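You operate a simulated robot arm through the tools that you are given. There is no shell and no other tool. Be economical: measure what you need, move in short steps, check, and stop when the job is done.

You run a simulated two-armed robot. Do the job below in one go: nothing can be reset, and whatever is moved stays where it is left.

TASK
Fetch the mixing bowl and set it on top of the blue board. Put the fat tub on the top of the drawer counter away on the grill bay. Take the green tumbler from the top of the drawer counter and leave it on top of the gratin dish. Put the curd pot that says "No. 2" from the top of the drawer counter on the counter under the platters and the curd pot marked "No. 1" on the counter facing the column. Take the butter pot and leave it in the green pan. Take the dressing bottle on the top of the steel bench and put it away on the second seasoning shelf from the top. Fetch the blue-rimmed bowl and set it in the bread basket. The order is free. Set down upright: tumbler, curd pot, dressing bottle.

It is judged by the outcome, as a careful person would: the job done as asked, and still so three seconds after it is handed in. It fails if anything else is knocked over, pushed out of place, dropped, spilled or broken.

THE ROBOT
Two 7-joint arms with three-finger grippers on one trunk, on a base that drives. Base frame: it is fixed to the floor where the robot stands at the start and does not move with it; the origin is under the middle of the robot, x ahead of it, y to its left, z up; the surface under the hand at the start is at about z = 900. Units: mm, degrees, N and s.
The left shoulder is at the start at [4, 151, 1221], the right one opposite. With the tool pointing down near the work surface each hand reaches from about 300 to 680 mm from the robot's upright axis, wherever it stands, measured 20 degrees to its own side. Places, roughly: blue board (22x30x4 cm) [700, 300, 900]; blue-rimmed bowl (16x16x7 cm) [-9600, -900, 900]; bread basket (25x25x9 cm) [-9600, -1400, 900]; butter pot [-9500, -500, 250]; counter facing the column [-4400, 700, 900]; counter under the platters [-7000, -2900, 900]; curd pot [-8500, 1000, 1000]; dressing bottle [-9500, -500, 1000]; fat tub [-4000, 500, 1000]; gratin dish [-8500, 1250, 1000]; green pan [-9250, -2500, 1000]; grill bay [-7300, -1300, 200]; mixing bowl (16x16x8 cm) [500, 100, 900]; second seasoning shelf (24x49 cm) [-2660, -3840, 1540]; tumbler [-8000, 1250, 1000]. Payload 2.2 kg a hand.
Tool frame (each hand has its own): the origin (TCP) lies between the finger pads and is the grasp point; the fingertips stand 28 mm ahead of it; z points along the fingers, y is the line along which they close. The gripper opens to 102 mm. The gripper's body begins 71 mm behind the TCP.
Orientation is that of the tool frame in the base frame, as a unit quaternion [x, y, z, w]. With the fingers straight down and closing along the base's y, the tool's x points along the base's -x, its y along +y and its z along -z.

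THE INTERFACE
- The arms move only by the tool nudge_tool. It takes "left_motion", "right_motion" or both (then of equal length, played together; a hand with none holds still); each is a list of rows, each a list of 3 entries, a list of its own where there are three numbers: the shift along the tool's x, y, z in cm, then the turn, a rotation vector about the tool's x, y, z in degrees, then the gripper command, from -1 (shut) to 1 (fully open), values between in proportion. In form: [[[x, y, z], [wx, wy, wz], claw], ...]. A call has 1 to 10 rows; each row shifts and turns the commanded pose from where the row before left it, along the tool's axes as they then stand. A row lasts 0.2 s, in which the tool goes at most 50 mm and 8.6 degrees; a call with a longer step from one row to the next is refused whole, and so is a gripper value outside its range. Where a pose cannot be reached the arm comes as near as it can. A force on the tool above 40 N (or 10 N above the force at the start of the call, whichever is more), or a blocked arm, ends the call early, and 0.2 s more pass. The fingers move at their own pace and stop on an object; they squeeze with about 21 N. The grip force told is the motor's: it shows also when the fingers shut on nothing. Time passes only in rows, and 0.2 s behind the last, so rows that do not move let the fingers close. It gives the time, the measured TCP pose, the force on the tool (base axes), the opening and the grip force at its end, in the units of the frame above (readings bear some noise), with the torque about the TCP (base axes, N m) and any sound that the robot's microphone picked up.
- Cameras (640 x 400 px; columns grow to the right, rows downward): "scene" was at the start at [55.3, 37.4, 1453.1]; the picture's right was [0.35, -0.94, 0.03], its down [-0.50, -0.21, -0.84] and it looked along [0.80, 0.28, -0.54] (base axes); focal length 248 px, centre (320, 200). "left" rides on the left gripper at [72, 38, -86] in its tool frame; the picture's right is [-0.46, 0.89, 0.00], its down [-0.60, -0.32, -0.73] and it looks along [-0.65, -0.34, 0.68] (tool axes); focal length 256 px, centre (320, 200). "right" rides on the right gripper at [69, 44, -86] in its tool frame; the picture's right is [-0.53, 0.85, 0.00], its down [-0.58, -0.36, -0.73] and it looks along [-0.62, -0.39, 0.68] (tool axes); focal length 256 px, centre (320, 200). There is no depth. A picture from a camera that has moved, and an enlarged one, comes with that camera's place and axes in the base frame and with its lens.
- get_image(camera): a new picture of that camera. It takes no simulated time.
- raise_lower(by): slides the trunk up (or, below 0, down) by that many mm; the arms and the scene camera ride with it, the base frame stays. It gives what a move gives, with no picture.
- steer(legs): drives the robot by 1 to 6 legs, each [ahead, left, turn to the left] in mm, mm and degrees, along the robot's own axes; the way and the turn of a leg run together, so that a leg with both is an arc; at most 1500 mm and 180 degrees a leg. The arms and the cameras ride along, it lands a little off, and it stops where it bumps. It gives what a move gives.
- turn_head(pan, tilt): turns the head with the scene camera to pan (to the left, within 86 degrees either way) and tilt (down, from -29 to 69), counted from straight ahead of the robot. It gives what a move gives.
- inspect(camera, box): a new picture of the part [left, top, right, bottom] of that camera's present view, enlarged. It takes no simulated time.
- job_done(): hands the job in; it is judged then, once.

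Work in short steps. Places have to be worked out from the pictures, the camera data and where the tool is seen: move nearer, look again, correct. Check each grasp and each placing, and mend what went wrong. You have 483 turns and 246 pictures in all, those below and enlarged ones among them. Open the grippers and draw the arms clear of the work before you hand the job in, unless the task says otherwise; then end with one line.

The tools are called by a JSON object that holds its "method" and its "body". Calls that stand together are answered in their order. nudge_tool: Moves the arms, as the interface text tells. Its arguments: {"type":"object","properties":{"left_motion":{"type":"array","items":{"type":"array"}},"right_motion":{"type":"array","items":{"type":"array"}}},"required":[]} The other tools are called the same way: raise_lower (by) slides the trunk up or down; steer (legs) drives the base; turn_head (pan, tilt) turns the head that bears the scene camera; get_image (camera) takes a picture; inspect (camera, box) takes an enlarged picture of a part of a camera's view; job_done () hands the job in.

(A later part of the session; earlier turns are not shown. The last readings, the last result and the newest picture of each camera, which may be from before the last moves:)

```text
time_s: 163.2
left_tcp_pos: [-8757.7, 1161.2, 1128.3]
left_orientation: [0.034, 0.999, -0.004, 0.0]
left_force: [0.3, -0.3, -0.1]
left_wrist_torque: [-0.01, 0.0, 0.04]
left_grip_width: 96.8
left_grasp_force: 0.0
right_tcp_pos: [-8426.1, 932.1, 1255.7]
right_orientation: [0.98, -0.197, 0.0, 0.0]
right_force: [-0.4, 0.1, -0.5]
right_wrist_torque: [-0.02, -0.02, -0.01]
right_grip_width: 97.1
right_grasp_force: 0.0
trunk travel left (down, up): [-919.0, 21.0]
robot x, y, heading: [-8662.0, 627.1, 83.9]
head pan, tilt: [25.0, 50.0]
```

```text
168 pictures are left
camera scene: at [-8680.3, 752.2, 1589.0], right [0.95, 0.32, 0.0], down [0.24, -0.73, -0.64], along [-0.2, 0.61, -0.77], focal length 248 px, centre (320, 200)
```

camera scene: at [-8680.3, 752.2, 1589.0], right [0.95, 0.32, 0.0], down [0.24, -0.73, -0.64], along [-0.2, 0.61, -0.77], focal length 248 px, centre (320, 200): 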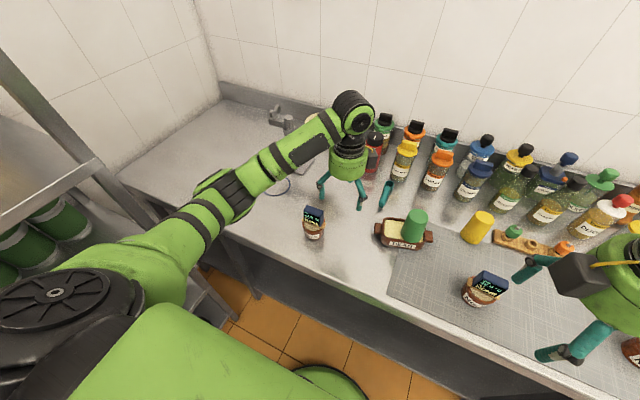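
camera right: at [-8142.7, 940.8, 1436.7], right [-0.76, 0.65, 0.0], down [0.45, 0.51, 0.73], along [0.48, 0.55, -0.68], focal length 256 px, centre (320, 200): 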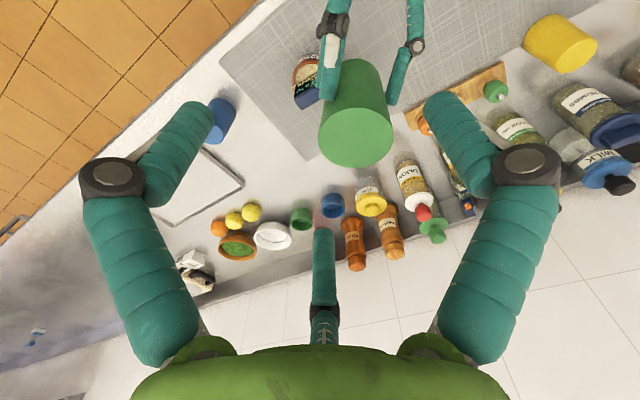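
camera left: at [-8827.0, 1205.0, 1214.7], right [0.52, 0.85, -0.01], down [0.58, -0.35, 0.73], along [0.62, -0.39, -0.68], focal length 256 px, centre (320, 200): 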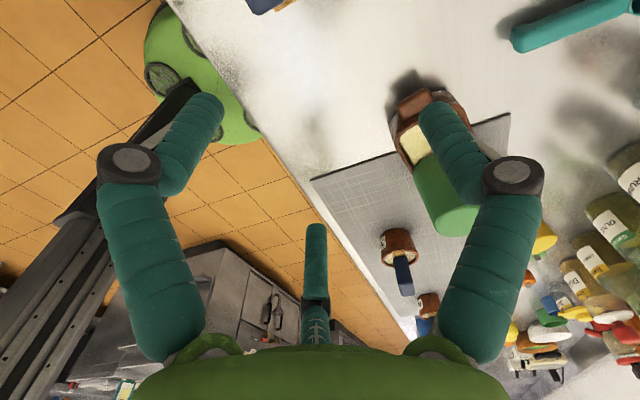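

Pot No. 1 is about [-8834,1162]. I move the left hand over it at height and look.

{"method": "nudge_tool", "body": {"left_motion": [[[2.6, -0.1, 0], [0, 0, 0], 0.95], [[2.6, -0.1, 0], [0, 0, 0], 0.95], [[2.5, -0.1, 0], [0, 0, 0], 0.95], [[0, 0, 2], [0, 0, 0], 0.95], [[0, 0, 0], [0, 0, 0], 0.95]]}}

{"method": "get_image", "body": {"camera": "left"}}

{"method": "inspect", "body": {"camera": "scene", "box": [220, 120, 400, 270]}}

```text
time_s: 164.4
left_tcp_pos: [-8832.3, 1162.6, 1108.5]
left_orientation: [0.033, 0.999, -0.004, 0.001]
left_force: [-0.2, -0.6, -0.3]
left_wrist_torque: [-0.02, 0.02, 0.0]
left_grip_width: 99.6
left_grasp_force: 0.1
right_tcp_pos: [-8425.0, 931.0, 1256.4]
right_orientation: [0.98, -0.197, -0.001, -0.001]
right_force: [0.4, -0.5, 0.0]
right_wrist_torque: [-0.01, -0.01, -0.01]
right_grip_width: 97.0
right_grasp_force: 0.0
trunk travel left (down, up): [-919.0, 21.0]
robot x, y, heading: [-8660.9, 626.6, 83.6]
head pan, tilt: [25.0, 50.0]
```

```text
167 pictures are left
camera left: at [-8902.7, 1206.0, 1194.8], right [0.52, 0.85, -0.01], down [0.58, -0.35, 0.73], along [0.62, -0.39, -0.68], focal length 256 px, centre (320, 200)
```

left: 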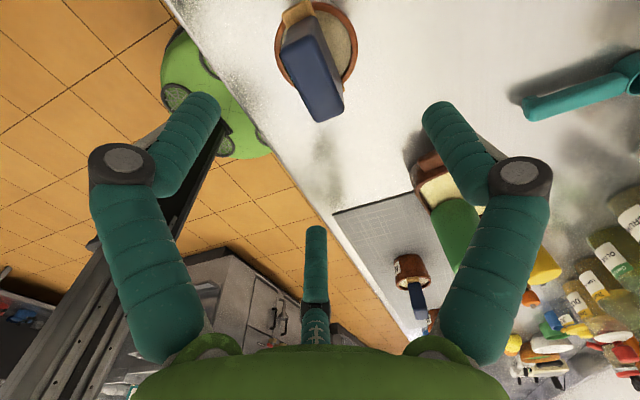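

```text
2.67 times, centred on (310, 195) of scene
camera zoom: at [-8679.1, 751.7, 1589.1], right [0.95, 0.32, 0.0], down [0.24, -0.73, -0.64], along [-0.21, 0.61, -0.77], focal length 662 px, centre (347, 213)
```

zoom: 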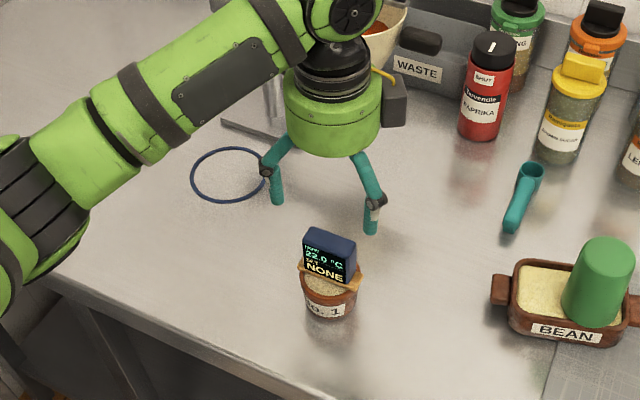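

Pot rim ≈[-8846,1166]; its body is low (rim ~943) with the display up to ~1030, so the practical grip is by the upright display block, front–back. I align the hand and lower to just above it to check.

{"method": "nudge_tool", "body": {"left_motion": [[[1.1, -0.4, 0], [0, 0, -8.5], 0.3], [[0, 0, 0], [0, 0, -8.5], 0.3], [[0, 0, 2.5], [0, 0, 0], 0.3], [[0, 0, 2], [0, 0, 0], 0.3], [[0, 0, 0], [0, 0, 0], 0.3]]}}

{"method": "get_image", "body": {"camera": "left"}}

{"method": "inspect", "body": {"camera": "scene", "box": [240, 140, 390, 260]}}

```text
time_s: 165.6
left_tcp_pos: [-8845.6, 1161.3, 1063.4]
left_orientation: [-0.115, 0.993, -0.003, 0.0]
left_force: [-0.6, -0.2, -1.1]
left_wrist_torque: [-0.03, 0.03, -0.01]
left_grip_width: 66.2
left_grasp_force: 0.1
right_tcp_pos: [-8425.4, 931.2, 1255.6]
right_orientation: [0.98, -0.197, 0.0, -0.002]
right_force: [-0.9, 0.3, -0.6]
right_wrist_torque: [0.0, 0.01, 0.02]
right_grip_width: 97.1
right_grasp_force: 0.1
trunk travel left (down, up): [-919.0, 21.0]
robot x, y, heading: [-8662.7, 626.6, 83.9]
head pan, tilt: [25.0, 50.0]
```

```text
165 pictures are left
camera left: at [-8924.3, 1181.8, 1150.3], right [0.25, 0.97, -0.01], down [0.66, -0.17, 0.73], along [0.71, -0.19, -0.68], focal length 256 px, centre (320, 200)
```

left: 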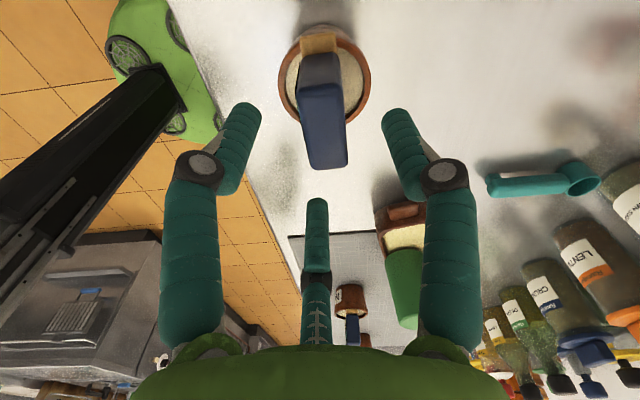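

```text
3.33 times, centred on (315, 200) of scene
camera zoom: at [-8679.0, 751.3, 1589.1], right [0.95, 0.32, 0.0], down [0.24, -0.73, -0.64], along [-0.21, 0.61, -0.77], focal length 828 px, centre (337, 200)
```

zoom: 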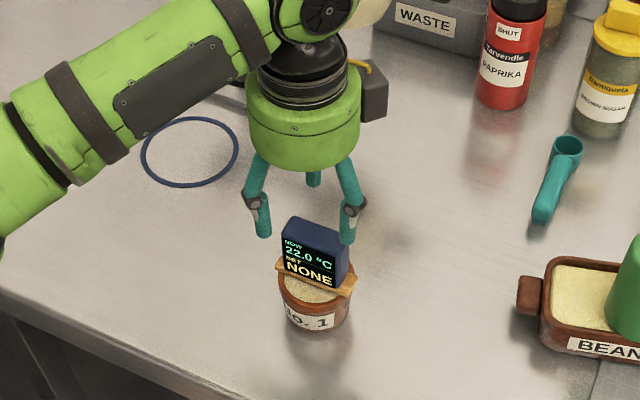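

I zoom the left view to align with the display block.

{"method": "inspect", "body": {"camera": "left", "box": [240, 10, 410, 190]}}

```text
2.22 times, centred on (325, 100) of left
camera zoom: at [-8924.3, 1181.8, 1150.3], right [0.25, 0.97, -0.01], down [0.66, -0.17, 0.73], along [0.71, -0.19, -0.68], focal length 569 px, centre (309, 422)
```

zoom: 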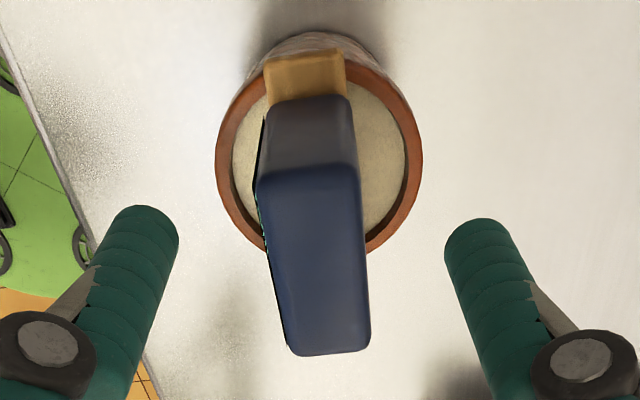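

The block's long axis runs almost along x, so I rotate back ~20°, shift 7 mm left, and lower around it.

{"method": "nudge_tool", "body": {"left_motion": [[[0.7, 0.4, 0], [0, 0, 8.5], 0.3], [[0, 0, 0], [0, 0, 8.5], 0.3], [[0, 0, 0], [0, 0, 4], 0.3], [[0, 0, 2], [0, 0, 0], 0.3], [[0, 0, 2], [0, 0, 0], 0.3], [[0, 0, 2], [0, 0, 0], 0.3], [[0, 0, 0], [0, 0, 0], 0.3]]}}

{"method": "get_image", "body": {"camera": "left"}}

{"method": "inspect", "body": {"camera": "scene", "box": [240, 140, 390, 260]}}

```text
time_s: 167.2
left_tcp_pos: [-8853.0, 1163.1, 1002.8]
left_orientation: [0.069, 0.998, -0.004, 0.0]
left_force: [0.3, -0.5, 0.1]
left_wrist_torque: [0.0, 0.0, 0.03]
left_grip_width: 66.4
left_grasp_force: 0.0
right_tcp_pos: [-8424.5, 931.4, 1254.5]
right_orientation: [0.981, -0.196, 0.001, -0.001]
right_force: [-0.5, -0.4, 0.5]
right_wrist_torque: [0.04, -0.01, 0.0]
right_grip_width: 96.6
right_grasp_force: 0.2
trunk travel left (down, up): [-919.0, 21.0]
robot x, y, heading: [-8660.0, 626.1, 83.4]
head pan, tilt: [25.0, 50.0]
```

```text
162 pictures are left
camera left: at [-8919.5, 1210.3, 1088.7], right [0.58, 0.81, 0.0], down [0.55, -0.39, 0.73], along [0.6, -0.43, -0.68], focal length 256 px, centre (320, 200)
```

left: 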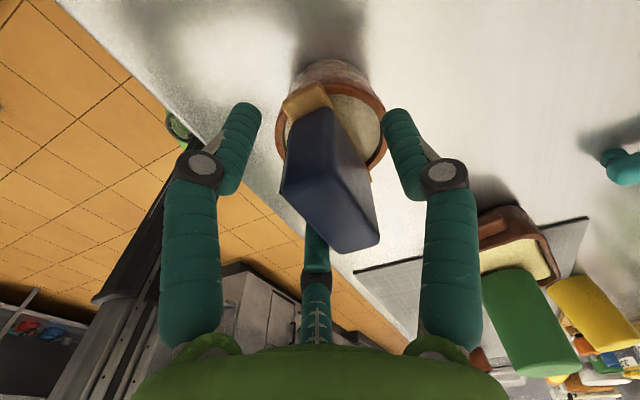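

```text
3.33 times, centred on (315, 200) of scene
camera zoom: at [-8679.2, 751.4, 1589.1], right [0.95, 0.32, 0.0], down [0.24, -0.73, -0.64], along [-0.21, 0.61, -0.77], focal length 828 px, centre (337, 200)
```

zoom: 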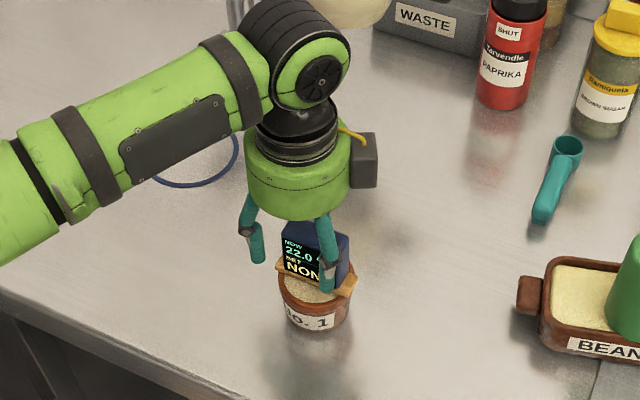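

The block is between the fingers. I close gently and check the grip width.

{"method": "nudge_tool", "body": {"left_motion": [[[0, 0, 0], [0, 0, 0], -0.3], [[0, 0, 0], [0, 0, 0], -1], [[0, 0, 0], [0, 0, 0], -1]]}}

{"method": "nudge_tool", "body": {"left_motion": [[[0, 0, -0.7], [0, 0, 0], -1], [[0, 0, -0.8], [0, 0, 0], -1], [[0, 0, 0], [0, 0, 0], -1]]}}

{"method": "inspect", "body": {"camera": "scene", "box": [240, 140, 390, 260]}}

```text
time_s: 168.0
left_tcp_pos: [-8852.2, 1163.3, 1003.2]
left_orientation: [0.068, 0.998, -0.002, 0.0]
left_force: [-1.3, 1.0, 1.7]
left_wrist_torque: [0.05, 0.11, 0.0]
left_grip_width: 32.7
left_grasp_force: 20.8
right_tcp_pos: [-8425.1, 930.8, 1254.7]
right_orientation: [0.98, -0.198, -0.001, 0.001]
right_force: [0.6, 0.7, 0.0]
right_wrist_torque: [0.01, 0.02, 0.02]
right_grip_width: 96.8
right_grasp_force: 0.1
trunk travel left (down, up): [-919.0, 21.0]
robot x, y, heading: [-8663.6, 629.5, 83.7]
head pan, tilt: [25.0, 50.0]
```

```text
time_s: 168.8
left_tcp_pos: [-8853.1, 1161.3, 1018.2]
left_orientation: [0.068, 0.998, -0.003, 0.0]
left_force: [-0.7, 0.4, -3.0]
left_wrist_torque: [0.0, 0.04, 0.02]
left_grip_width: 32.3
left_grasp_force: 20.4
right_tcp_pos: [-8424.5, 932.6, 1256.1]
right_orientation: [0.98, -0.197, 0.0, 0.001]
right_force: [-0.3, -0.3, 0.0]
right_wrist_torque: [0.02, -0.01, 0.01]
right_grip_width: 96.9
right_grasp_force: 0.1
trunk travel left (down, up): [-919.0, 21.0]
robot x, y, heading: [-8663.5, 628.0, 83.4]
head pan, tilt: [25.0, 50.0]
```

```text
3.33 times, centred on (315, 200) of scene
camera zoom: at [-8679.4, 752.1, 1589.0], right [0.95, 0.32, 0.0], down [0.24, -0.73, -0.64], along [-0.21, 0.61, -0.77], focal length 828 px, centre (337, 200)
```

zoom: 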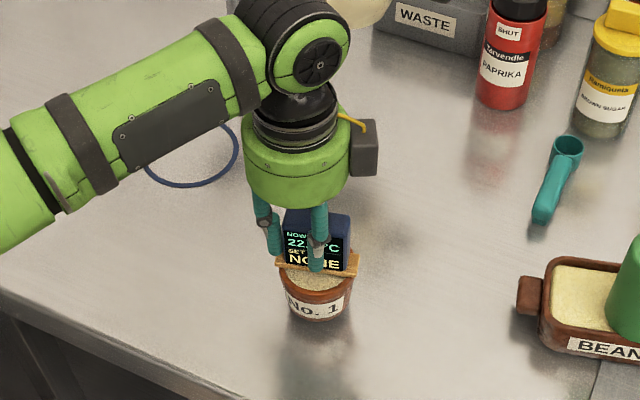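

The pot comes up with the block, so it is one piece. I lift, draw it back over the counter edge, then drive right to pot No. 2.

{"method": "nudge_tool", "body": {"left_motion": [[[0, 0, -3], [0, 0, 0], -1], [[0, 0, -3], [0, 0, 0], -1], [[0, 0, -3], [0, 0, 0], -1], [[0, -3, -1], [0, 0, 0], -1], [[0, -3.5, 0], [0, 0, 0], -1], [[0, -3.5, 0], [0, 0, 0], -1], [[0, -3.5, 0], [0, 0, 0], -1], [[0, -3, 0], [0, 0, 0], -1], [[0, 0, 0], [0, 0, 0], -1]]}}

{"method": "steer", "body": {"legs": [[-60, -530, 0]]}}

{"method": "turn_head", "body": {"pan": -15, "tilt": 50}}

{"method": "get_image", "body": {"camera": "scene"}}

```text
time_s: 170.8
left_tcp_pos: [-8874.6, 998.9, 1120.7]
left_orientation: [0.068, 0.998, -0.004, 0.001]
left_force: [0.6, 0.9, -3.1]
left_wrist_torque: [-0.02, 0.04, 0.0]
left_grip_width: 32.5
left_grasp_force: 21.2
right_tcp_pos: [-8424.0, 930.4, 1254.5]
right_orientation: [0.98, -0.197, 0.0, 0.0]
right_force: [-0.1, 0.7, -1.0]
right_wrist_torque: [0.0, 0.03, 0.0]
right_grip_width: 97.3
right_grasp_force: 0.0
trunk travel left (down, up): [-919.0, 21.0]
robot x, y, heading: [-8663.3, 626.0, 83.6]
head pan, tilt: [25.0, 50.0]
```

```text
time_s: 173.9
left_tcp_pos: [-8356.2, 880.2, 1119.5]
left_orientation: [0.065, 0.998, -0.004, 0.001]
left_force: [0.0, -0.1, -3.5]
left_wrist_torque: [-0.02, 0.01, 0.01]
left_grip_width: 32.2
left_grasp_force: 20.9
right_tcp_pos: [-7906.5, 817.2, 1256.1]
right_orientation: [0.981, -0.194, 0.001, 0.0]
right_force: [-0.4, 0.1, 1.0]
right_wrist_torque: [0.02, -0.02, 0.01]
right_grip_width: 97.2
right_grasp_force: 0.0
trunk travel left (down, up): [-919.0, 21.0]
robot x, y, heading: [-8140.9, 514.2, 84.0]
head pan, tilt: [25.0, 50.0]
```

```text
time_s: 175.0
left_tcp_pos: [-8354.7, 879.9, 1120.8]
left_orientation: [0.065, 0.998, -0.004, 0.0]
left_force: [-0.4, -0.3, -3.2]
left_wrist_torque: [-0.01, 0.05, -0.01]
left_grip_width: 32.0
left_grasp_force: 20.9
right_tcp_pos: [-7905.5, 816.2, 1255.2]
right_orientation: [0.981, -0.193, 0.0, 0.0]
right_force: [-0.5, -0.1, -0.7]
right_wrist_torque: [-0.01, 0.01, -0.02]
right_grip_width: 96.9
right_grasp_force: 0.0
trunk travel left (down, up): [-919.0, 21.0]
robot x, y, heading: [-8140.8, 508.1, 84.3]
head pan, tilt: [-15.0, 50.0]
```

```text
159 pictures are left
camera scene: at [-8105.7, 633.5, 1589.0], right [0.93, -0.36, 0.0], down [-0.27, -0.72, -0.64], along [0.23, 0.6, -0.77], focal length 248 px, centre (320, 200)
```

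scene: 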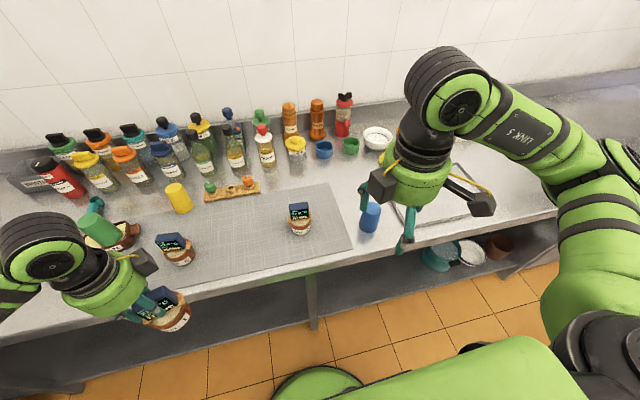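

Pot No. 2 is at about [-7999,1083]. I bring the right hand over it, aligned front–back, and look.

{"method": "nudge_tool", "body": {"right_motion": [[[-2.68, -3.04, 1.5], [0, 0, 0], 0.3], [[-2.68, -3.04, 1.5], [0, 0, 0], 0.3], [[-2.68, -3.04, 1.5], [0, 0, 0], 0.3], [[-2.68, -3.04, 1.5], [0, 0, 0], 0.3], [[-2.68, -3.04, 1.5], [0, 0, 0], 0.3], [[-2.68, -3.04, 1.5], [0, 0, 0], 0.3], [[-2.68, -3.04, 1.5], [0, 0, 0], 0.3], [[0, 0, 2], [0, 0, -8.3], 0.3], [[0, 0, 2], [0, 0, -8.3], 0.3], [[0, 0, 0], [0, 0, 0], 0.3]]}}

{"method": "get_image", "body": {"camera": "right"}}

{"method": "inspect", "body": {"camera": "scene", "box": [220, 140, 400, 270]}}

```text
time_s: 177.2
left_tcp_pos: [-8353.6, 880.5, 1119.9]
left_orientation: [0.064, 0.998, -0.004, 0.0]
left_force: [-0.4, 0.0, -3.0]
left_wrist_torque: [0.02, 0.08, -0.02]
left_grip_width: 31.8
left_grasp_force: 21.1
right_tcp_pos: [-8005.7, 886.8, 1221.7]
right_orientation: [0.985, -0.175, 0.0, 0.001]
right_force: [1.2, -0.7, -0.6]
right_wrist_torque: [0.01, 0.03, 0.02]
right_grip_width: 66.2
right_grasp_force: 0.1
right hand out of reach, approached as far as the arm can: row 1, 2, 3, 4, 5, 6, 7, 8, 9
trunk travel left (down, up): [-919.0, 21.0]
robot x, y, heading: [-8137.9, 511.8, 84.0]
head pan, tilt: [-15.0, 50.0]
```

```text
158 pictures are left
camera right: at [-7954.8, 822.4, 1307.5], right [-0.79, -0.61, 0.0], down [-0.42, 0.54, 0.73], along [-0.45, 0.58, -0.68], focal length 256 px, centre (320, 200)
```

right: 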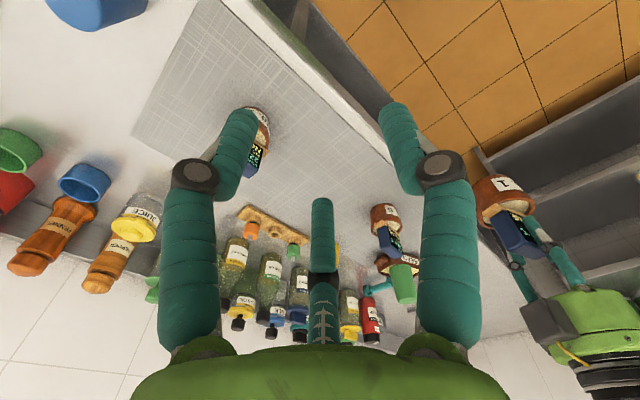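

```text
3.08 times, centred on (310, 205) of scene
camera zoom: at [-8104.1, 632.9, 1589.1], right [0.93, -0.36, 0.0], down [-0.27, -0.72, -0.64], along [0.23, 0.6, -0.77], focal length 764 px, centre (351, 185)
```

zoom: 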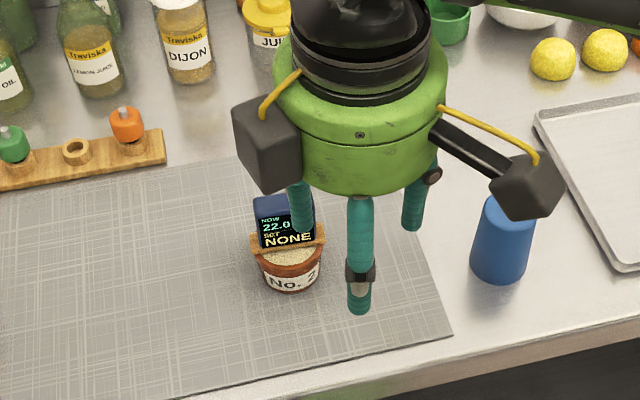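

The right wrist is at its roll limit this way; I turn it back +85° to grip the display by its two ends instead.

{"method": "nudge_tool", "body": {"right_motion": [[[0, 0, 0], [0, 0, 8.5], 0.6], [[0, 0, 0], [0, 0, 8.5], 0.6], [[0, 0, 0], [0, 0, 8.5], 0.6], [[0, 0, 0], [0, 0, 8.5], 0.6], [[0, 0, 0], [0, 0, 8.5], 0.6], [[0, 0, 0], [0, 0, 8.5], 0.6], [[0, 0, 0], [0, 0, 8.5], 0.6], [[0, 0, 0], [0, 0, 8.5], 0.6], [[0, 0, 0], [0, 0, 8.5], 0.6], [[0, 0, 0], [0, 0, 8.5], 0.6]]}}

```text
time_s: 179.4
left_tcp_pos: [-8355.3, 880.9, 1120.7]
left_orientation: [0.065, 0.998, -0.004, 0.001]
left_force: [0.7, 0.8, -3.4]
left_wrist_torque: [-0.03, 0.06, -0.02]
left_grip_width: 31.9
left_grasp_force: 20.7
right_tcp_pos: [-8005.8, 886.2, 1221.0]
right_orientation: [-0.607, 0.795, -0.001, -0.001]
right_force: [0.3, -0.3, -0.5]
right_wrist_torque: [-0.01, -0.01, 0.01]
right_grip_width: 81.6
right_grasp_force: 0.1
trunk travel left (down, up): [-919.0, 21.0]
robot x, y, heading: [-8142.2, 511.0, 84.3]
head pan, tilt: [-15.0, 50.0]
```

Now I move forward over pot No. 2.

{"method": "nudge_tool", "body": {"right_motion": [[[-3.85, 0.93, 1.5], [0, 0, 0], 0.6], [[-3.85, 0.93, 1.5], [0, 0, 0], 0.6], [[-3.85, 0.93, 1.5], [0, 0, 0], 0.6], [[-3.85, 0.93, 2], [0, 0, 0], 0.6], [[-3.85, 0.93, 2], [0, 0, 0], 0.6], [[0, 0, 0], [0, 0, 0], 0.6]]}}

{"method": "get_image", "body": {"camera": "right"}}

{"method": "inspect", "body": {"camera": "scene", "box": [220, 140, 400, 270]}}

```text
time_s: 180.8
left_tcp_pos: [-8354.5, 879.6, 1120.2]
left_orientation: [0.064, 0.998, -0.004, 0.001]
left_force: [0.4, -0.7, -2.5]
left_wrist_torque: [-0.01, 0.06, 0.01]
left_grip_width: 31.5
left_grasp_force: 21.1
right_tcp_pos: [-8003.4, 1085.8, 1136.2]
right_orientation: [-0.608, 0.794, 0.0, 0.0]
right_force: [0.3, 0.1, -0.7]
right_wrist_torque: [0.0, -0.02, -0.01]
right_grip_width: 81.5
right_grasp_force: 0.1
trunk travel left (down, up): [-919.0, 21.0]
robot x, y, heading: [-8142.4, 512.5, 84.2]
head pan, tilt: [-15.0, 50.0]
```

```text
156 pictures are left
camera right: at [-8062.6, 1030.1, 1221.8], right [-0.68, 0.74, 0.0], down [0.5, 0.46, 0.73], along [0.54, 0.5, -0.68], focal length 256 px, centre (320, 200)
```

right: 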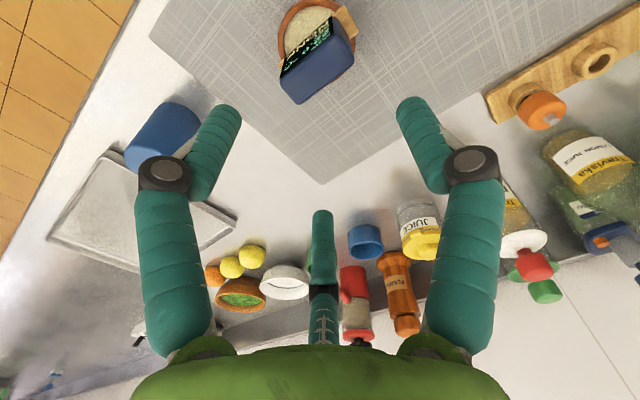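

```text
3.08 times, centred on (310, 205) of scene
camera zoom: at [-8105.1, 632.5, 1589.1], right [0.93, -0.36, 0.0], down [-0.27, -0.72, -0.64], along [0.23, 0.6, -0.77], focal length 764 px, centre (351, 185)
```

zoom: 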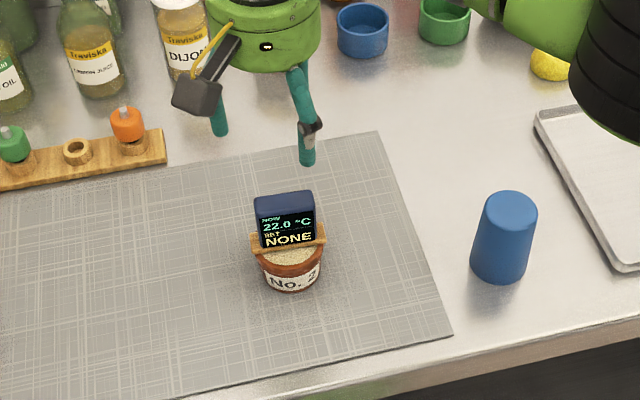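

The display top centre is ≈[-8008,1079]. I correct 8 mm, rotate 8°, and lower around the block.

{"method": "nudge_tool", "body": {"right_motion": [[[0.8, 0.3, 0], [0, 0, 8.5], 0.6], [[0, 0, 2.6], [0, 0, 0], 0.6], [[0, 0, 2.6], [0, 0, 0], 0.6], [[0, 0, 2.6], [0, 0, 0], 0.6], [[0, 0, 2.6], [0, 0, 0], 0.6], [[0, 0, 2.4], [0, 0, 0], 0.6], [[0, 0, 0], [0, 0, 0], 0.6]]}}

{"method": "get_image", "body": {"camera": "right"}}

{"method": "inspect", "body": {"camera": "scene", "box": [220, 140, 400, 270]}}

```text
time_s: 182.4
left_tcp_pos: [-8355.3, 880.1, 1119.9]
left_orientation: [0.065, 0.998, -0.003, 0.001]
left_force: [0.1, -0.2, -3.1]
left_wrist_torque: [-0.01, 0.0, -0.04]
left_grip_width: 31.6
left_grasp_force: 20.6
right_tcp_pos: [-8006.5, 1077.0, 1008.6]
right_orientation: [-0.548, 0.837, 0.0, 0.0]
right_force: [-0.8, 0.0, -0.4]
right_wrist_torque: [-0.01, 0.03, 0.03]
right_grip_width: 81.9
right_grasp_force: 0.1
trunk travel left (down, up): [-919.0, 21.0]
robot x, y, heading: [-8137.5, 510.6, 84.1]
head pan, tilt: [-15.0, 50.0]
```

```text
154 pictures are left
camera right: at [-8073.4, 1030.4, 1094.3], right [-0.56, 0.83, 0.0], down [0.57, 0.38, 0.73], along [0.61, 0.41, -0.68], focal length 256 px, centre (320, 200)
```

right: 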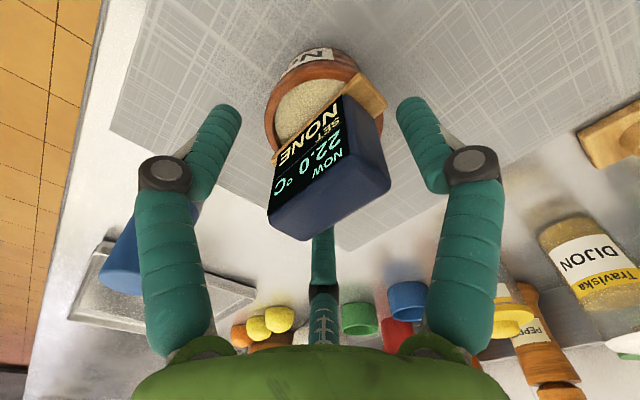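

```text
3.08 times, centred on (310, 205) of scene
camera zoom: at [-8105.6, 633.3, 1589.1], right [0.93, -0.36, 0.0], down [-0.27, -0.72, -0.64], along [0.23, 0.6, -0.77], focal length 764 px, centre (351, 185)
```

zoom: 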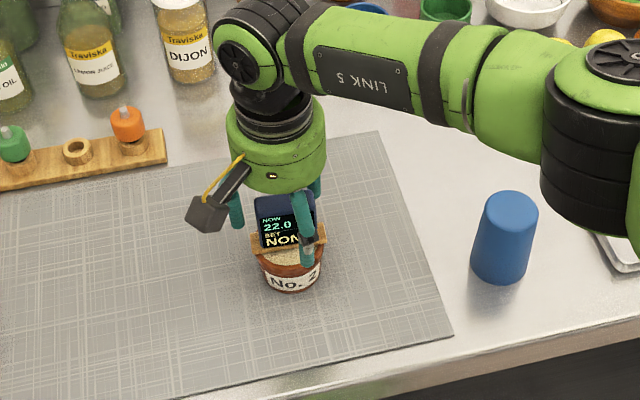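

The block is between the fingers; I close and lift.

{"method": "nudge_tool", "body": {"right_motion": [[[0, 0, 0], [0, 0, 0], 0], [[0, 0, 0], [0, 0, 0], -1], [[0, 0, 0], [0, 0, 0], -1], [[0, 0, -1], [0, 0, 0], -1], [[0, 0, -1], [0, 0, 0], -1], [[0, 0, -2], [0, 0, 0], -1], [[0, 0, 0], [0, 0, 0], -1]]}}

{"method": "inspect", "body": {"camera": "scene", "box": [220, 140, 400, 270]}}

```text
time_s: 184.0
left_tcp_pos: [-8354.3, 880.5, 1120.3]
left_orientation: [0.065, 0.998, -0.004, 0.001]
left_force: [0.5, -0.5, -3.5]
left_wrist_torque: [-0.03, 0.04, 0.0]
left_grip_width: 31.5
left_grasp_force: 21.5
right_tcp_pos: [-8004.3, 1076.9, 1045.8]
right_orientation: [-0.548, 0.837, -0.001, 0.0]
right_force: [0.4, 0.2, -2.8]
right_wrist_torque: [-0.01, 0.06, -0.02]
right_grip_width: 31.6
right_grasp_force: 20.9
trunk travel left (down, up): [-919.0, 21.0]
robot x, y, heading: [-8140.7, 508.4, 84.1]
head pan, tilt: [-15.0, 50.0]
```

```text
3.08 times, centred on (310, 205) of scene
camera zoom: at [-8105.2, 634.2, 1588.9], right [0.93, -0.36, 0.0], down [-0.27, -0.72, -0.64], along [0.23, 0.6, -0.77], focal length 764 px, centre (351, 185)
```

zoom: 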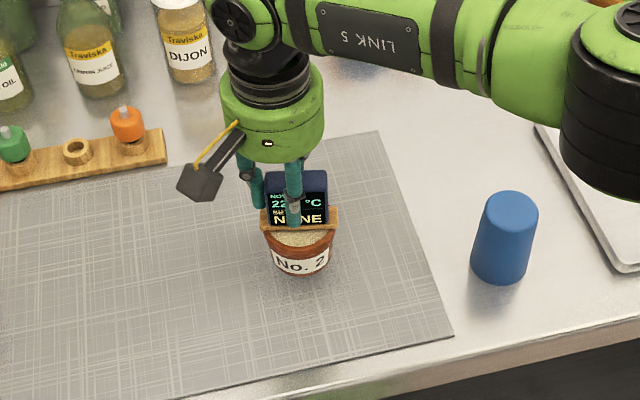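

Both pots are held. I retract the right hand, back off from the counter and strafe right along the aisle.

{"method": "nudge_tool", "body": {"right_motion": [[[0, 0, -3], [0, 0, 0], -1], [[0, 0, -3], [0, 0, 0], -1], [[3, 0, -2], [0, 0, 0], -1], [[3.5, -1.5, 0], [0, 0, 0], -1], [[3.5, -1.5, 0], [0, 0, 0], -1], [[3.5, -1.5, 0], [0, 0, 0], -1], [[3.5, -1.5, 0], [0, 0, 0], -1], [[3, -1.5, 0], [0, 0, 0], -1], [[0, 0, 0], [0, 0, 0], -1]]}}

{"method": "steer", "body": {"legs": [[-110, 0, 0], [0, -1250, 0], [0, -1250, 0]]}}

{"method": "turn_head", "body": {"pan": -40, "tilt": 30}}

{"method": "get_image", "body": {"camera": "scene"}}

```text
time_s: 186.0
left_tcp_pos: [-8354.3, 880.4, 1119.9]
left_orientation: [0.065, 0.998, -0.003, 0.001]
left_force: [-0.8, -0.3, -3.6]
left_wrist_torque: [-0.02, 0.03, 0.01]
left_grip_width: 31.4
left_grasp_force: 21.4
right_tcp_pos: [-8016.2, 865.0, 1127.2]
right_orientation: [-0.547, 0.837, -0.001, 0.0]
right_force: [-0.1, 0.1, -2.0]
right_wrist_torque: [0.04, 0.01, 0.0]
right_grip_width: 31.8
right_grasp_force: 21.3
trunk travel left (down, up): [-919.0, 21.0]
robot x, y, heading: [-8144.0, 511.0, 84.0]
head pan, tilt: [-15.0, 50.0]
```

```text
time_s: 199.1
left_tcp_pos: [-5871.2, 472.6, 1119.9]
left_orientation: [0.056, 0.998, -0.003, 0.001]
left_force: [-0.9, 0.0, -2.9]
left_wrist_torque: [0.0, 0.05, -0.01]
left_grip_width: 31.1
left_grasp_force: 21.3
right_tcp_pos: [-5531.7, 463.4, 1127.7]
right_orientation: [-0.554, 0.833, 0.0, -0.001]
right_force: [0.0, 0.5, -3.7]
right_wrist_torque: [0.03, 0.04, 0.02]
right_grip_width: 31.4
right_grasp_force: 21.3
trunk travel left (down, up): [-919.0, 21.0]
robot x, y, heading: [-5651.6, 109.7, 85.0]
head pan, tilt: [-15.0, 50.0]
```

```text
time_s: 200.0
left_tcp_pos: [-5871.1, 472.4, 1120.3]
left_orientation: [0.057, 0.998, -0.004, 0.001]
left_force: [0.4, -0.3, -3.6]
left_wrist_torque: [-0.01, 0.08, -0.03]
left_grip_width: 31.4
left_grasp_force: 21.4
right_tcp_pos: [-5532.2, 463.1, 1128.0]
right_orientation: [-0.554, 0.832, 0.0, -0.001]
right_force: [0.8, 0.7, -2.6]
right_wrist_torque: [0.03, 0.06, 0.0]
right_grip_width: 31.2
right_grasp_force: 21.2
trunk travel left (down, up): [-919.0, 21.0]
robot x, y, heading: [-5653.4, 110.2, 85.0]
head pan, tilt: [-40.0, 30.0]
```

```text
151 pictures are left
camera scene: at [-5579.7, 221.9, 1618.5], right [0.71, -0.71, 0.0], down [-0.35, -0.35, -0.87], along [0.61, 0.61, -0.5], focal length 248 px, centre (320, 200)
```

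scene: 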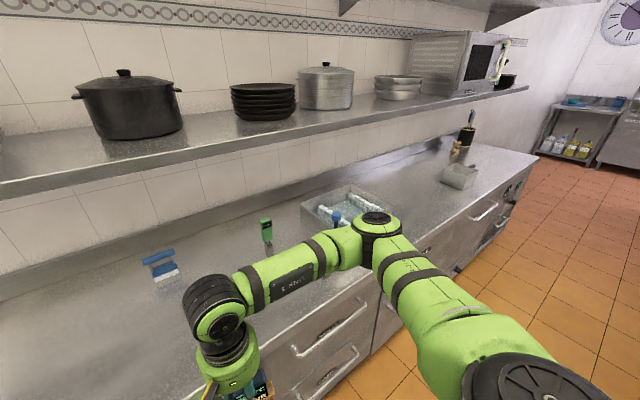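

I strafe on another 1450 mm and look at the destination part of the counter.

{"method": "steer", "body": {"legs": [[0, -1450, 0]]}}

{"method": "turn_head", "body": {"pan": 10, "tilt": 40}}

{"method": "get_image", "body": {"camera": "scene"}}

```text
time_s: 207.2
left_tcp_pos: [-4412.1, 340.0, 1119.1]
left_orientation: [0.059, 0.998, -0.004, 0.001]
left_force: [0.3, -0.4, -3.0]
left_wrist_torque: [0.0, 0.04, -0.02]
left_grip_width: 31.3
left_grasp_force: 21.3
right_tcp_pos: [-4073.4, 330.4, 1127.4]
right_orientation: [-0.551, 0.835, -0.001, -0.001]
right_force: [-0.3, -0.2, -2.8]
right_wrist_torque: [0.01, 0.03, 0.01]
right_grip_width: 31.2
right_grasp_force: 21.1
trunk travel left (down, up): [-919.0, 21.0]
robot x, y, heading: [-4192.2, -23.4, 84.7]
head pan, tilt: [-40.0, 30.0]
```

```text
time_s: 208.4
left_tcp_pos: [-4411.2, 341.1, 1119.2]
left_orientation: [0.059, 0.998, -0.004, 0.001]
left_force: [0.6, 0.4, -3.8]
left_wrist_torque: [-0.01, 0.05, 0.0]
left_grip_width: 31.3
left_grasp_force: 20.9
right_tcp_pos: [-4073.2, 328.6, 1127.2]
right_orientation: [-0.551, 0.835, 0.0, -0.001]
right_force: [-0.2, -0.7, -4.0]
right_wrist_torque: [0.01, 0.04, 0.01]
right_grip_width: 31.3
right_grasp_force: 20.9
trunk travel left (down, up): [-919.0, 21.0]
robot x, y, heading: [-4191.8, -25.3, 84.5]
head pan, tilt: [10.0, 40.0]
```

```text
150 pictures are left
camera scene: at [-4193.6, 110.1, 1603.2], right [1.0, 0.08, 0.0], down [0.05, -0.64, -0.77], along [-0.06, 0.76, -0.64], focal length 248 px, centre (320, 200)
```

scene: 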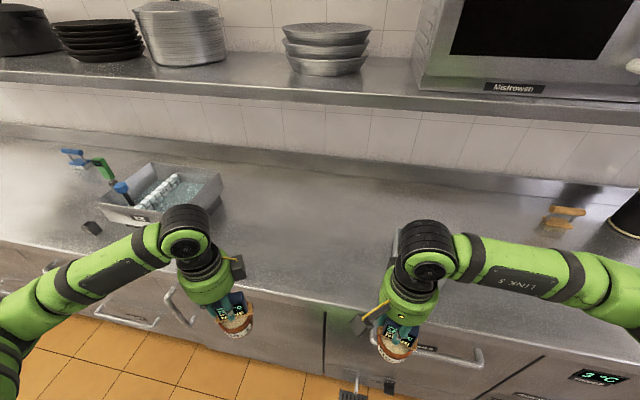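

The counter is clear ahead between the sink-like container and the FAT tub. I drive 170 mm ahead and extend the left hand to about [-4390,660].

{"method": "steer", "body": {"legs": [[170, 0, 0]]}}

{"method": "nudge_tool", "body": {"left_motion": [[[0, 3, 0], [0, 0, 0], -1], [[0, 3.5, 0], [0, 0, 0], -1], [[0, 3.5, 1], [0, 0, 0], -1], [[0, 3, 2], [0, 0, 0], -1], [[0, 1, 2], [0, 0, 0], -1], [[0, 0, 0], [0, 0, 0], -1]]}}

{"method": "get_image", "body": {"camera": "scene"}}

```text
time_s: 210.0
left_tcp_pos: [-4395.7, 509.1, 1118.1]
left_orientation: [0.062, 0.998, -0.005, 0.001]
left_force: [1.3, 0.1, -4.0]
left_wrist_torque: [-0.04, 0.02, 0.0]
left_grip_width: 31.2
left_grasp_force: 21.1
right_tcp_pos: [-4055.8, 496.9, 1128.2]
right_orientation: [-0.55, 0.835, -0.001, -0.002]
right_force: [0.0, 0.3, -3.3]
right_wrist_torque: [-0.03, 0.05, -0.01]
right_grip_width: 31.2
right_grasp_force: 21.2
trunk travel left (down, up): [-919.0, 21.0]
robot x, y, heading: [-4177.2, 138.1, 84.5]
head pan, tilt: [10.0, 40.0]
stopped in leg 1: the robot was blocked; the commanded pose is now the measured one
```

```text
time_s: 211.4
left_tcp_pos: [-4379.9, 645.3, 1069.6]
left_orientation: [0.061, 0.998, -0.003, 0.0]
left_force: [-0.6, 0.1, -2.3]
left_wrist_torque: [-0.04, 0.04, 0.0]
left_grip_width: 31.1
left_grasp_force: 21.2
right_tcp_pos: [-4056.1, 493.9, 1128.0]
right_orientation: [-0.551, 0.834, 0.0, -0.001]
right_force: [-0.5, -0.5, -3.1]
right_wrist_torque: [0.04, 0.06, 0.01]
right_grip_width: 31.2
right_grasp_force: 20.8
trunk travel left (down, up): [-919.0, 21.0]
robot x, y, heading: [-4179.7, 135.4, 84.8]
head pan, tilt: [10.0, 40.0]
```

```text
149 pictures are left
camera scene: at [-4178.0, 275.2, 1603.2], right [1.0, 0.08, 0.0], down [0.05, -0.64, -0.77], along [-0.06, 0.76, -0.64], focal length 248 px, centre (320, 200)
```

scene: 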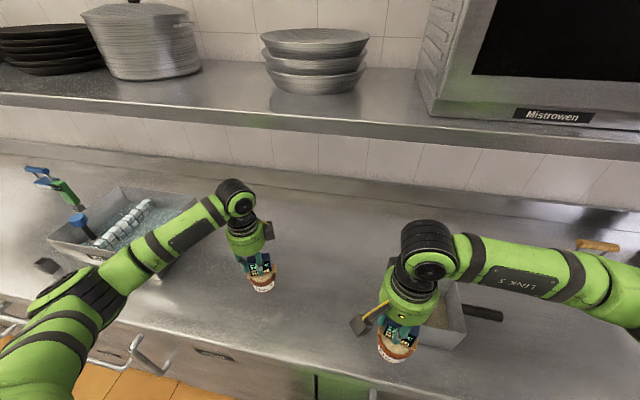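

The base just touched the counter front. The left pot is over free counter; I lower it to the surface (TCP ≈1003 as when picked).

{"method": "nudge_tool", "body": {"left_motion": [[[0, 0, 2], [0, 0, 0], -1], [[0, 0, 2], [0, 0, 0], -1], [[0, 0, 1.5], [0, 0, 0], -1], [[0, 0, 0.6], [0, 0, 0], -1], [[0, 0, 0], [0, 0, 0], -1]]}}

{"method": "get_image", "body": {"camera": "left"}}

```text
time_s: 212.6
left_tcp_pos: [-4378.4, 644.7, 1007.1]
left_orientation: [0.062, 0.998, -0.003, 0.001]
left_force: [0.2, -0.3, -3.9]
left_wrist_torque: [0.0, 0.02, -0.02]
left_grip_width: 31.2
left_grasp_force: 21.5
right_tcp_pos: [-4057.4, 493.8, 1128.6]
right_orientation: [-0.551, 0.835, -0.001, 0.0]
right_force: [0.3, 0.2, -3.4]
right_wrist_torque: [0.05, 0.05, 0.03]
right_grip_width: 31.1
right_grasp_force: 20.7
trunk travel left (down, up): [-919.0, 21.0]
robot x, y, heading: [-4179.5, 139.6, 84.7]
head pan, tilt: [10.0, 40.0]
```

```text
148 pictures are left
camera left: at [-4446.1, 691.0, 1093.0], right [0.57, 0.82, -0.01], down [0.56, -0.38, 0.73], along [0.6, -0.42, -0.68], focal length 256 px, centre (320, 200)
```

left: 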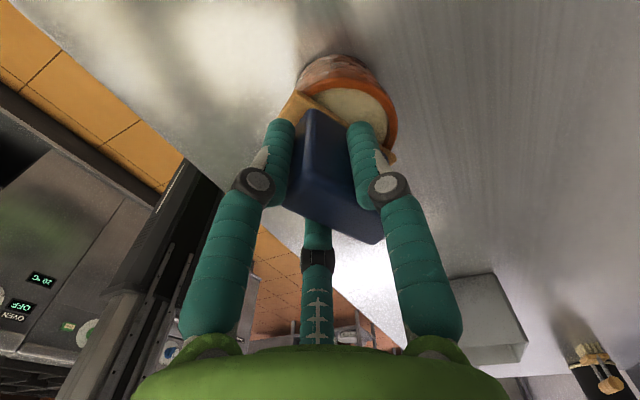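

Not touching yet; I lower a few millimetres more.

{"method": "nudge_tool", "body": {"left_motion": [[[0, 0, 0.3], [0, 0, 0], -1], [[0, 0, 0.3], [0, 0, 0], -1], [[0, 0, 0], [0, 0, 0], -1]]}}

```text
time_s: 213.4
left_tcp_pos: [-4378.2, 645.1, 1003.4]
left_orientation: [0.061, 0.998, -0.001, 0.001]
left_force: [-1.4, -1.5, 9.4]
left_wrist_torque: [0.0, 0.11, 0.01]
left_grip_width: 31.4
left_grasp_force: 21.4
right_tcp_pos: [-4056.8, 493.2, 1128.4]
right_orientation: [-0.551, 0.835, 0.0, -0.001]
right_force: [0.1, -0.6, -3.5]
right_wrist_torque: [0.04, 0.05, -0.02]
right_grip_width: 31.2
right_grasp_force: 20.7
trunk travel left (down, up): [-919.0, 21.0]
robot x, y, heading: [-4177.9, 141.4, 84.5]
head pan, tilt: [10.0, 40.0]
```

Contact at 9 N. I release slowly and rise straight up.

{"method": "nudge_tool", "body": {"left_motion": [[[0, 0, 0], [0, 0, 0], -0.2], [[0, 0, 0], [0, 0, 0], 0.2], [[0, 0, 0], [0, 0, 0], 0.3], [[0, 0, -2], [0, 0, 0], 0.3], [[0, 0, -3.5], [0, 0, 0], 0.3], [[0, 0, -4], [0, 0, 0], 0.3], [[0, 0, -3], [0, 0, 0], 0.3]]}}

{"method": "get_image", "body": {"camera": "scene"}}

```text
time_s: 215.0
left_tcp_pos: [-4381.6, 645.4, 1125.9]
left_orientation: [0.061, 0.998, -0.004, 0.001]
left_force: [0.4, 0.9, -0.8]
left_wrist_torque: [-0.02, -0.02, 0.0]
left_grip_width: 66.6
left_grasp_force: 0.0
right_tcp_pos: [-4056.2, 494.0, 1128.2]
right_orientation: [-0.55, 0.835, 0.001, -0.001]
right_force: [0.9, -0.2, -2.9]
right_wrist_torque: [-0.01, 0.04, -0.01]
right_grip_width: 31.2
right_grasp_force: 21.5
trunk travel left (down, up): [-919.0, 21.0]
robot x, y, heading: [-4179.8, 141.2, 84.7]
head pan, tilt: [10.0, 40.0]
```

```text
147 pictures are left
camera scene: at [-4177.5, 275.1, 1603.2], right [1.0, 0.08, 0.0], down [0.05, -0.64, -0.77], along [-0.06, 0.76, -0.64], focal length 248 px, centre (320, 200)
```

scene: 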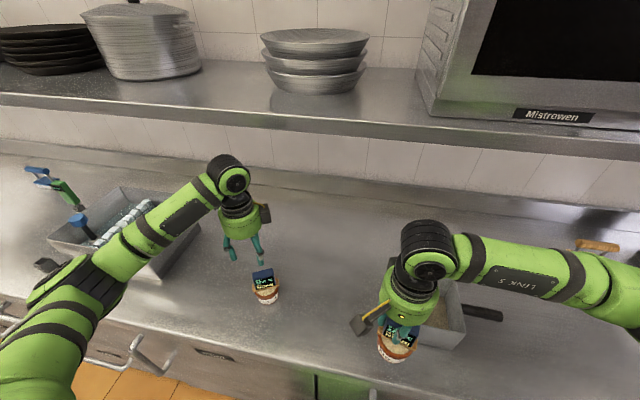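

No. 1 stands on the counter. I back off 60 mm, retract the left hand and move right to face the FAT tub with it.

{"method": "steer", "body": {"legs": [[-120, 0, 0], [0, -430, 0]]}}

{"method": "turn_head", "body": {"pan": 15, "tilt": 48}}

{"method": "get_image", "body": {"camera": "scene"}}

```text
time_s: 218.4
left_tcp_pos: [-3964.7, 487.7, 1125.6]
left_orientation: [0.056, 0.998, -0.004, 0.001]
left_force: [-0.2, -0.1, 0.1]
left_wrist_torque: [0.0, -0.01, -0.04]
left_grip_width: 66.2
left_grasp_force: 0.1
right_tcp_pos: [-3639.6, 339.0, 1129.3]
right_orientation: [-0.555, 0.832, 0.0, 0.0]
right_force: [-0.6, -0.5, -2.9]
right_wrist_torque: [0.0, 0.03, 0.0]
right_grip_width: 31.2
right_grasp_force: 21.2
trunk travel left (down, up): [-919.0, 21.0]
robot x, y, heading: [-3758.6, -21.1, 84.8]
head pan, tilt: [10.0, 40.0]
```

```text
time_s: 219.1
left_tcp_pos: [-3963.7, 486.7, 1124.9]
left_orientation: [0.056, 0.998, -0.003, 0.001]
left_force: [-0.8, 0.7, 0.3]
left_wrist_torque: [0.02, 0.01, 0.0]
left_grip_width: 66.5
left_grasp_force: 0.1
right_tcp_pos: [-3637.0, 338.8, 1127.6]
right_orientation: [-0.554, 0.833, 0.0, -0.002]
right_force: [1.2, -0.3, -3.2]
right_wrist_torque: [0.01, 0.03, -0.01]
right_grip_width: 31.0
right_grasp_force: 21.4
trunk travel left (down, up): [-919.0, 21.0]
robot x, y, heading: [-3757.8, -16.3, 84.9]
head pan, tilt: [15.0, 48.0]
```

```text
146 pictures are left
camera scene: at [-3763.3, 111.4, 1591.8], right [0.98, 0.17, 0.0], down [0.13, -0.73, -0.67], along [-0.12, 0.66, -0.74], focal length 248 px, centre (320, 200)
```

scene: 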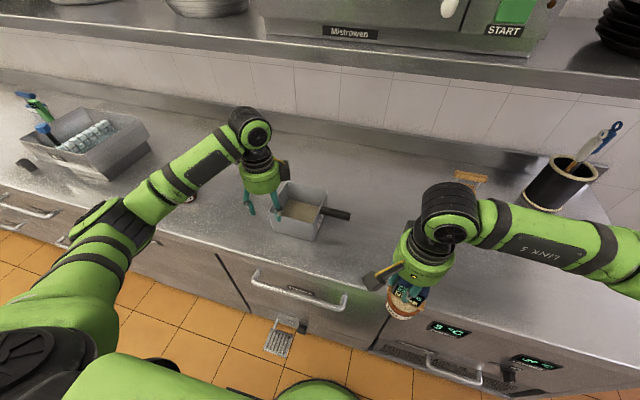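

I enlarge the tub.

{"method": "inspect", "body": {"camera": "scene", "box": [230, 150, 380, 260]}}

{"method": "get_image", "body": {"camera": "left"}}

```text
3.64 times, centred on (305, 205) of scene
camera zoom: at [-3763.3, 111.4, 1591.8], right [0.98, 0.17, 0.0], down [0.13, -0.73, -0.67], along [-0.12, 0.66, -0.74], focal length 904 px, centre (374, 182)
```

zoom: 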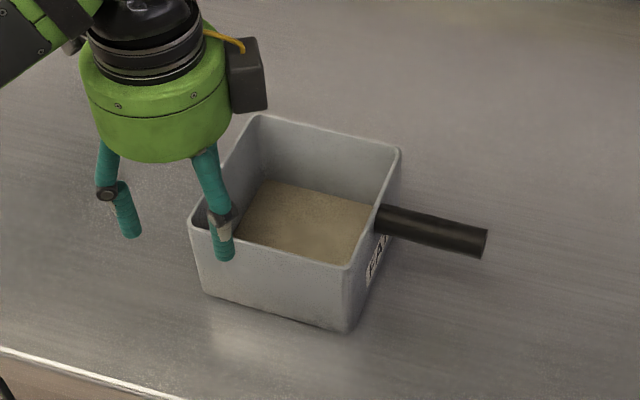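

```text
144 pictures are left
camera left: at [-4030.5, 532.6, 1211.4], right [0.56, 0.83, -0.01], down [0.56, -0.38, 0.73], along [0.61, -0.42, -0.68], focal length 256 px, centre (320, 200)
```

left: 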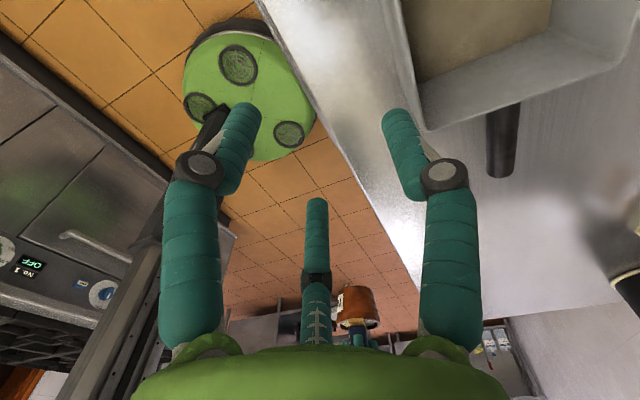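

The tub is ~140×150 mm, ~100 tall, its front rim middle at ≈[-3937,558,1000]. I bring the left hand over that wall to pinch it.

{"method": "nudge_tool", "body": {"left_motion": [[[-0.6, 2.4, 1.5], [0, 0, 6], 0.3], [[-0.7, 2.4, 1.5], [0, 0, 0], 0.3], [[-0.6, 2.5, 1.5], [0, 0, 0], 0.3], [[0, 0, 0], [0, 0, 0], 0.3]]}}

{"method": "get_image", "body": {"camera": "left"}}

{"method": "inspect", "body": {"camera": "scene", "box": [230, 150, 380, 260]}}

```text
time_s: 220.1
left_tcp_pos: [-3932.3, 556.3, 1078.5]
left_orientation: [0.109, 0.994, -0.002, 0.0]
left_force: [0.5, -0.2, -0.9]
left_wrist_torque: [0.02, 0.04, 0.0]
left_grip_width: 66.4
left_grasp_force: 0.0
right_tcp_pos: [-3639.3, 337.0, 1127.7]
right_orientation: [-0.554, 0.832, 0.001, 0.0]
right_force: [-0.3, -0.8, -2.2]
right_wrist_torque: [0.06, 0.0, 0.01]
right_grip_width: 31.2
right_grasp_force: 21.0
trunk travel left (down, up): [-919.0, 21.0]
robot x, y, heading: [-3756.3, -16.1, 85.1]
head pan, tilt: [15.0, 48.0]
```

```text
143 pictures are left
camera left: at [-3994.3, 609.4, 1163.8], right [0.65, 0.76, -0.01], down [0.52, -0.44, 0.73], along [0.56, -0.48, -0.68], focal length 256 px, centre (320, 200)
```

left: 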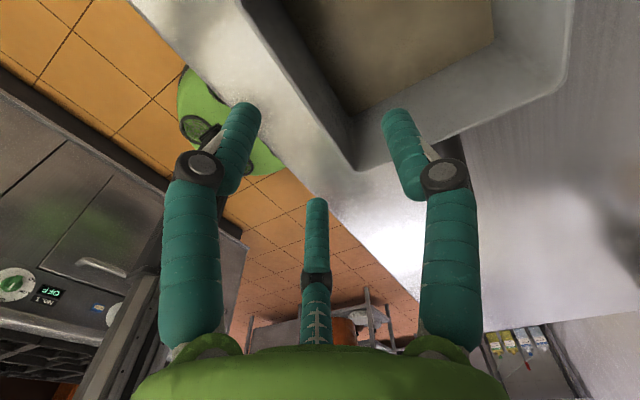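

```text
3.64 times, centred on (305, 205) of scene
camera zoom: at [-3763.5, 111.0, 1591.8], right [0.98, 0.17, 0.0], down [0.13, -0.73, -0.67], along [-0.12, 0.66, -0.74], focal length 904 px, centre (374, 182)
```

zoom: 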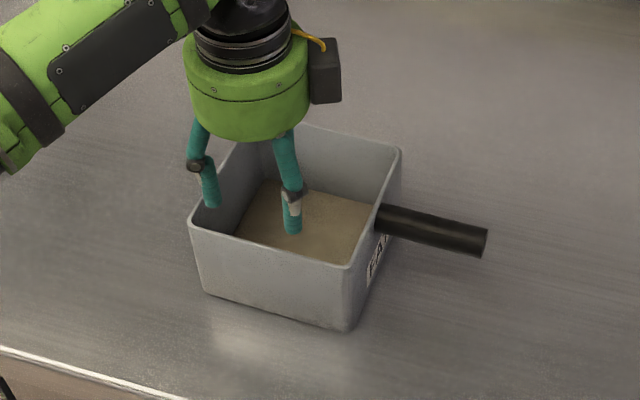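

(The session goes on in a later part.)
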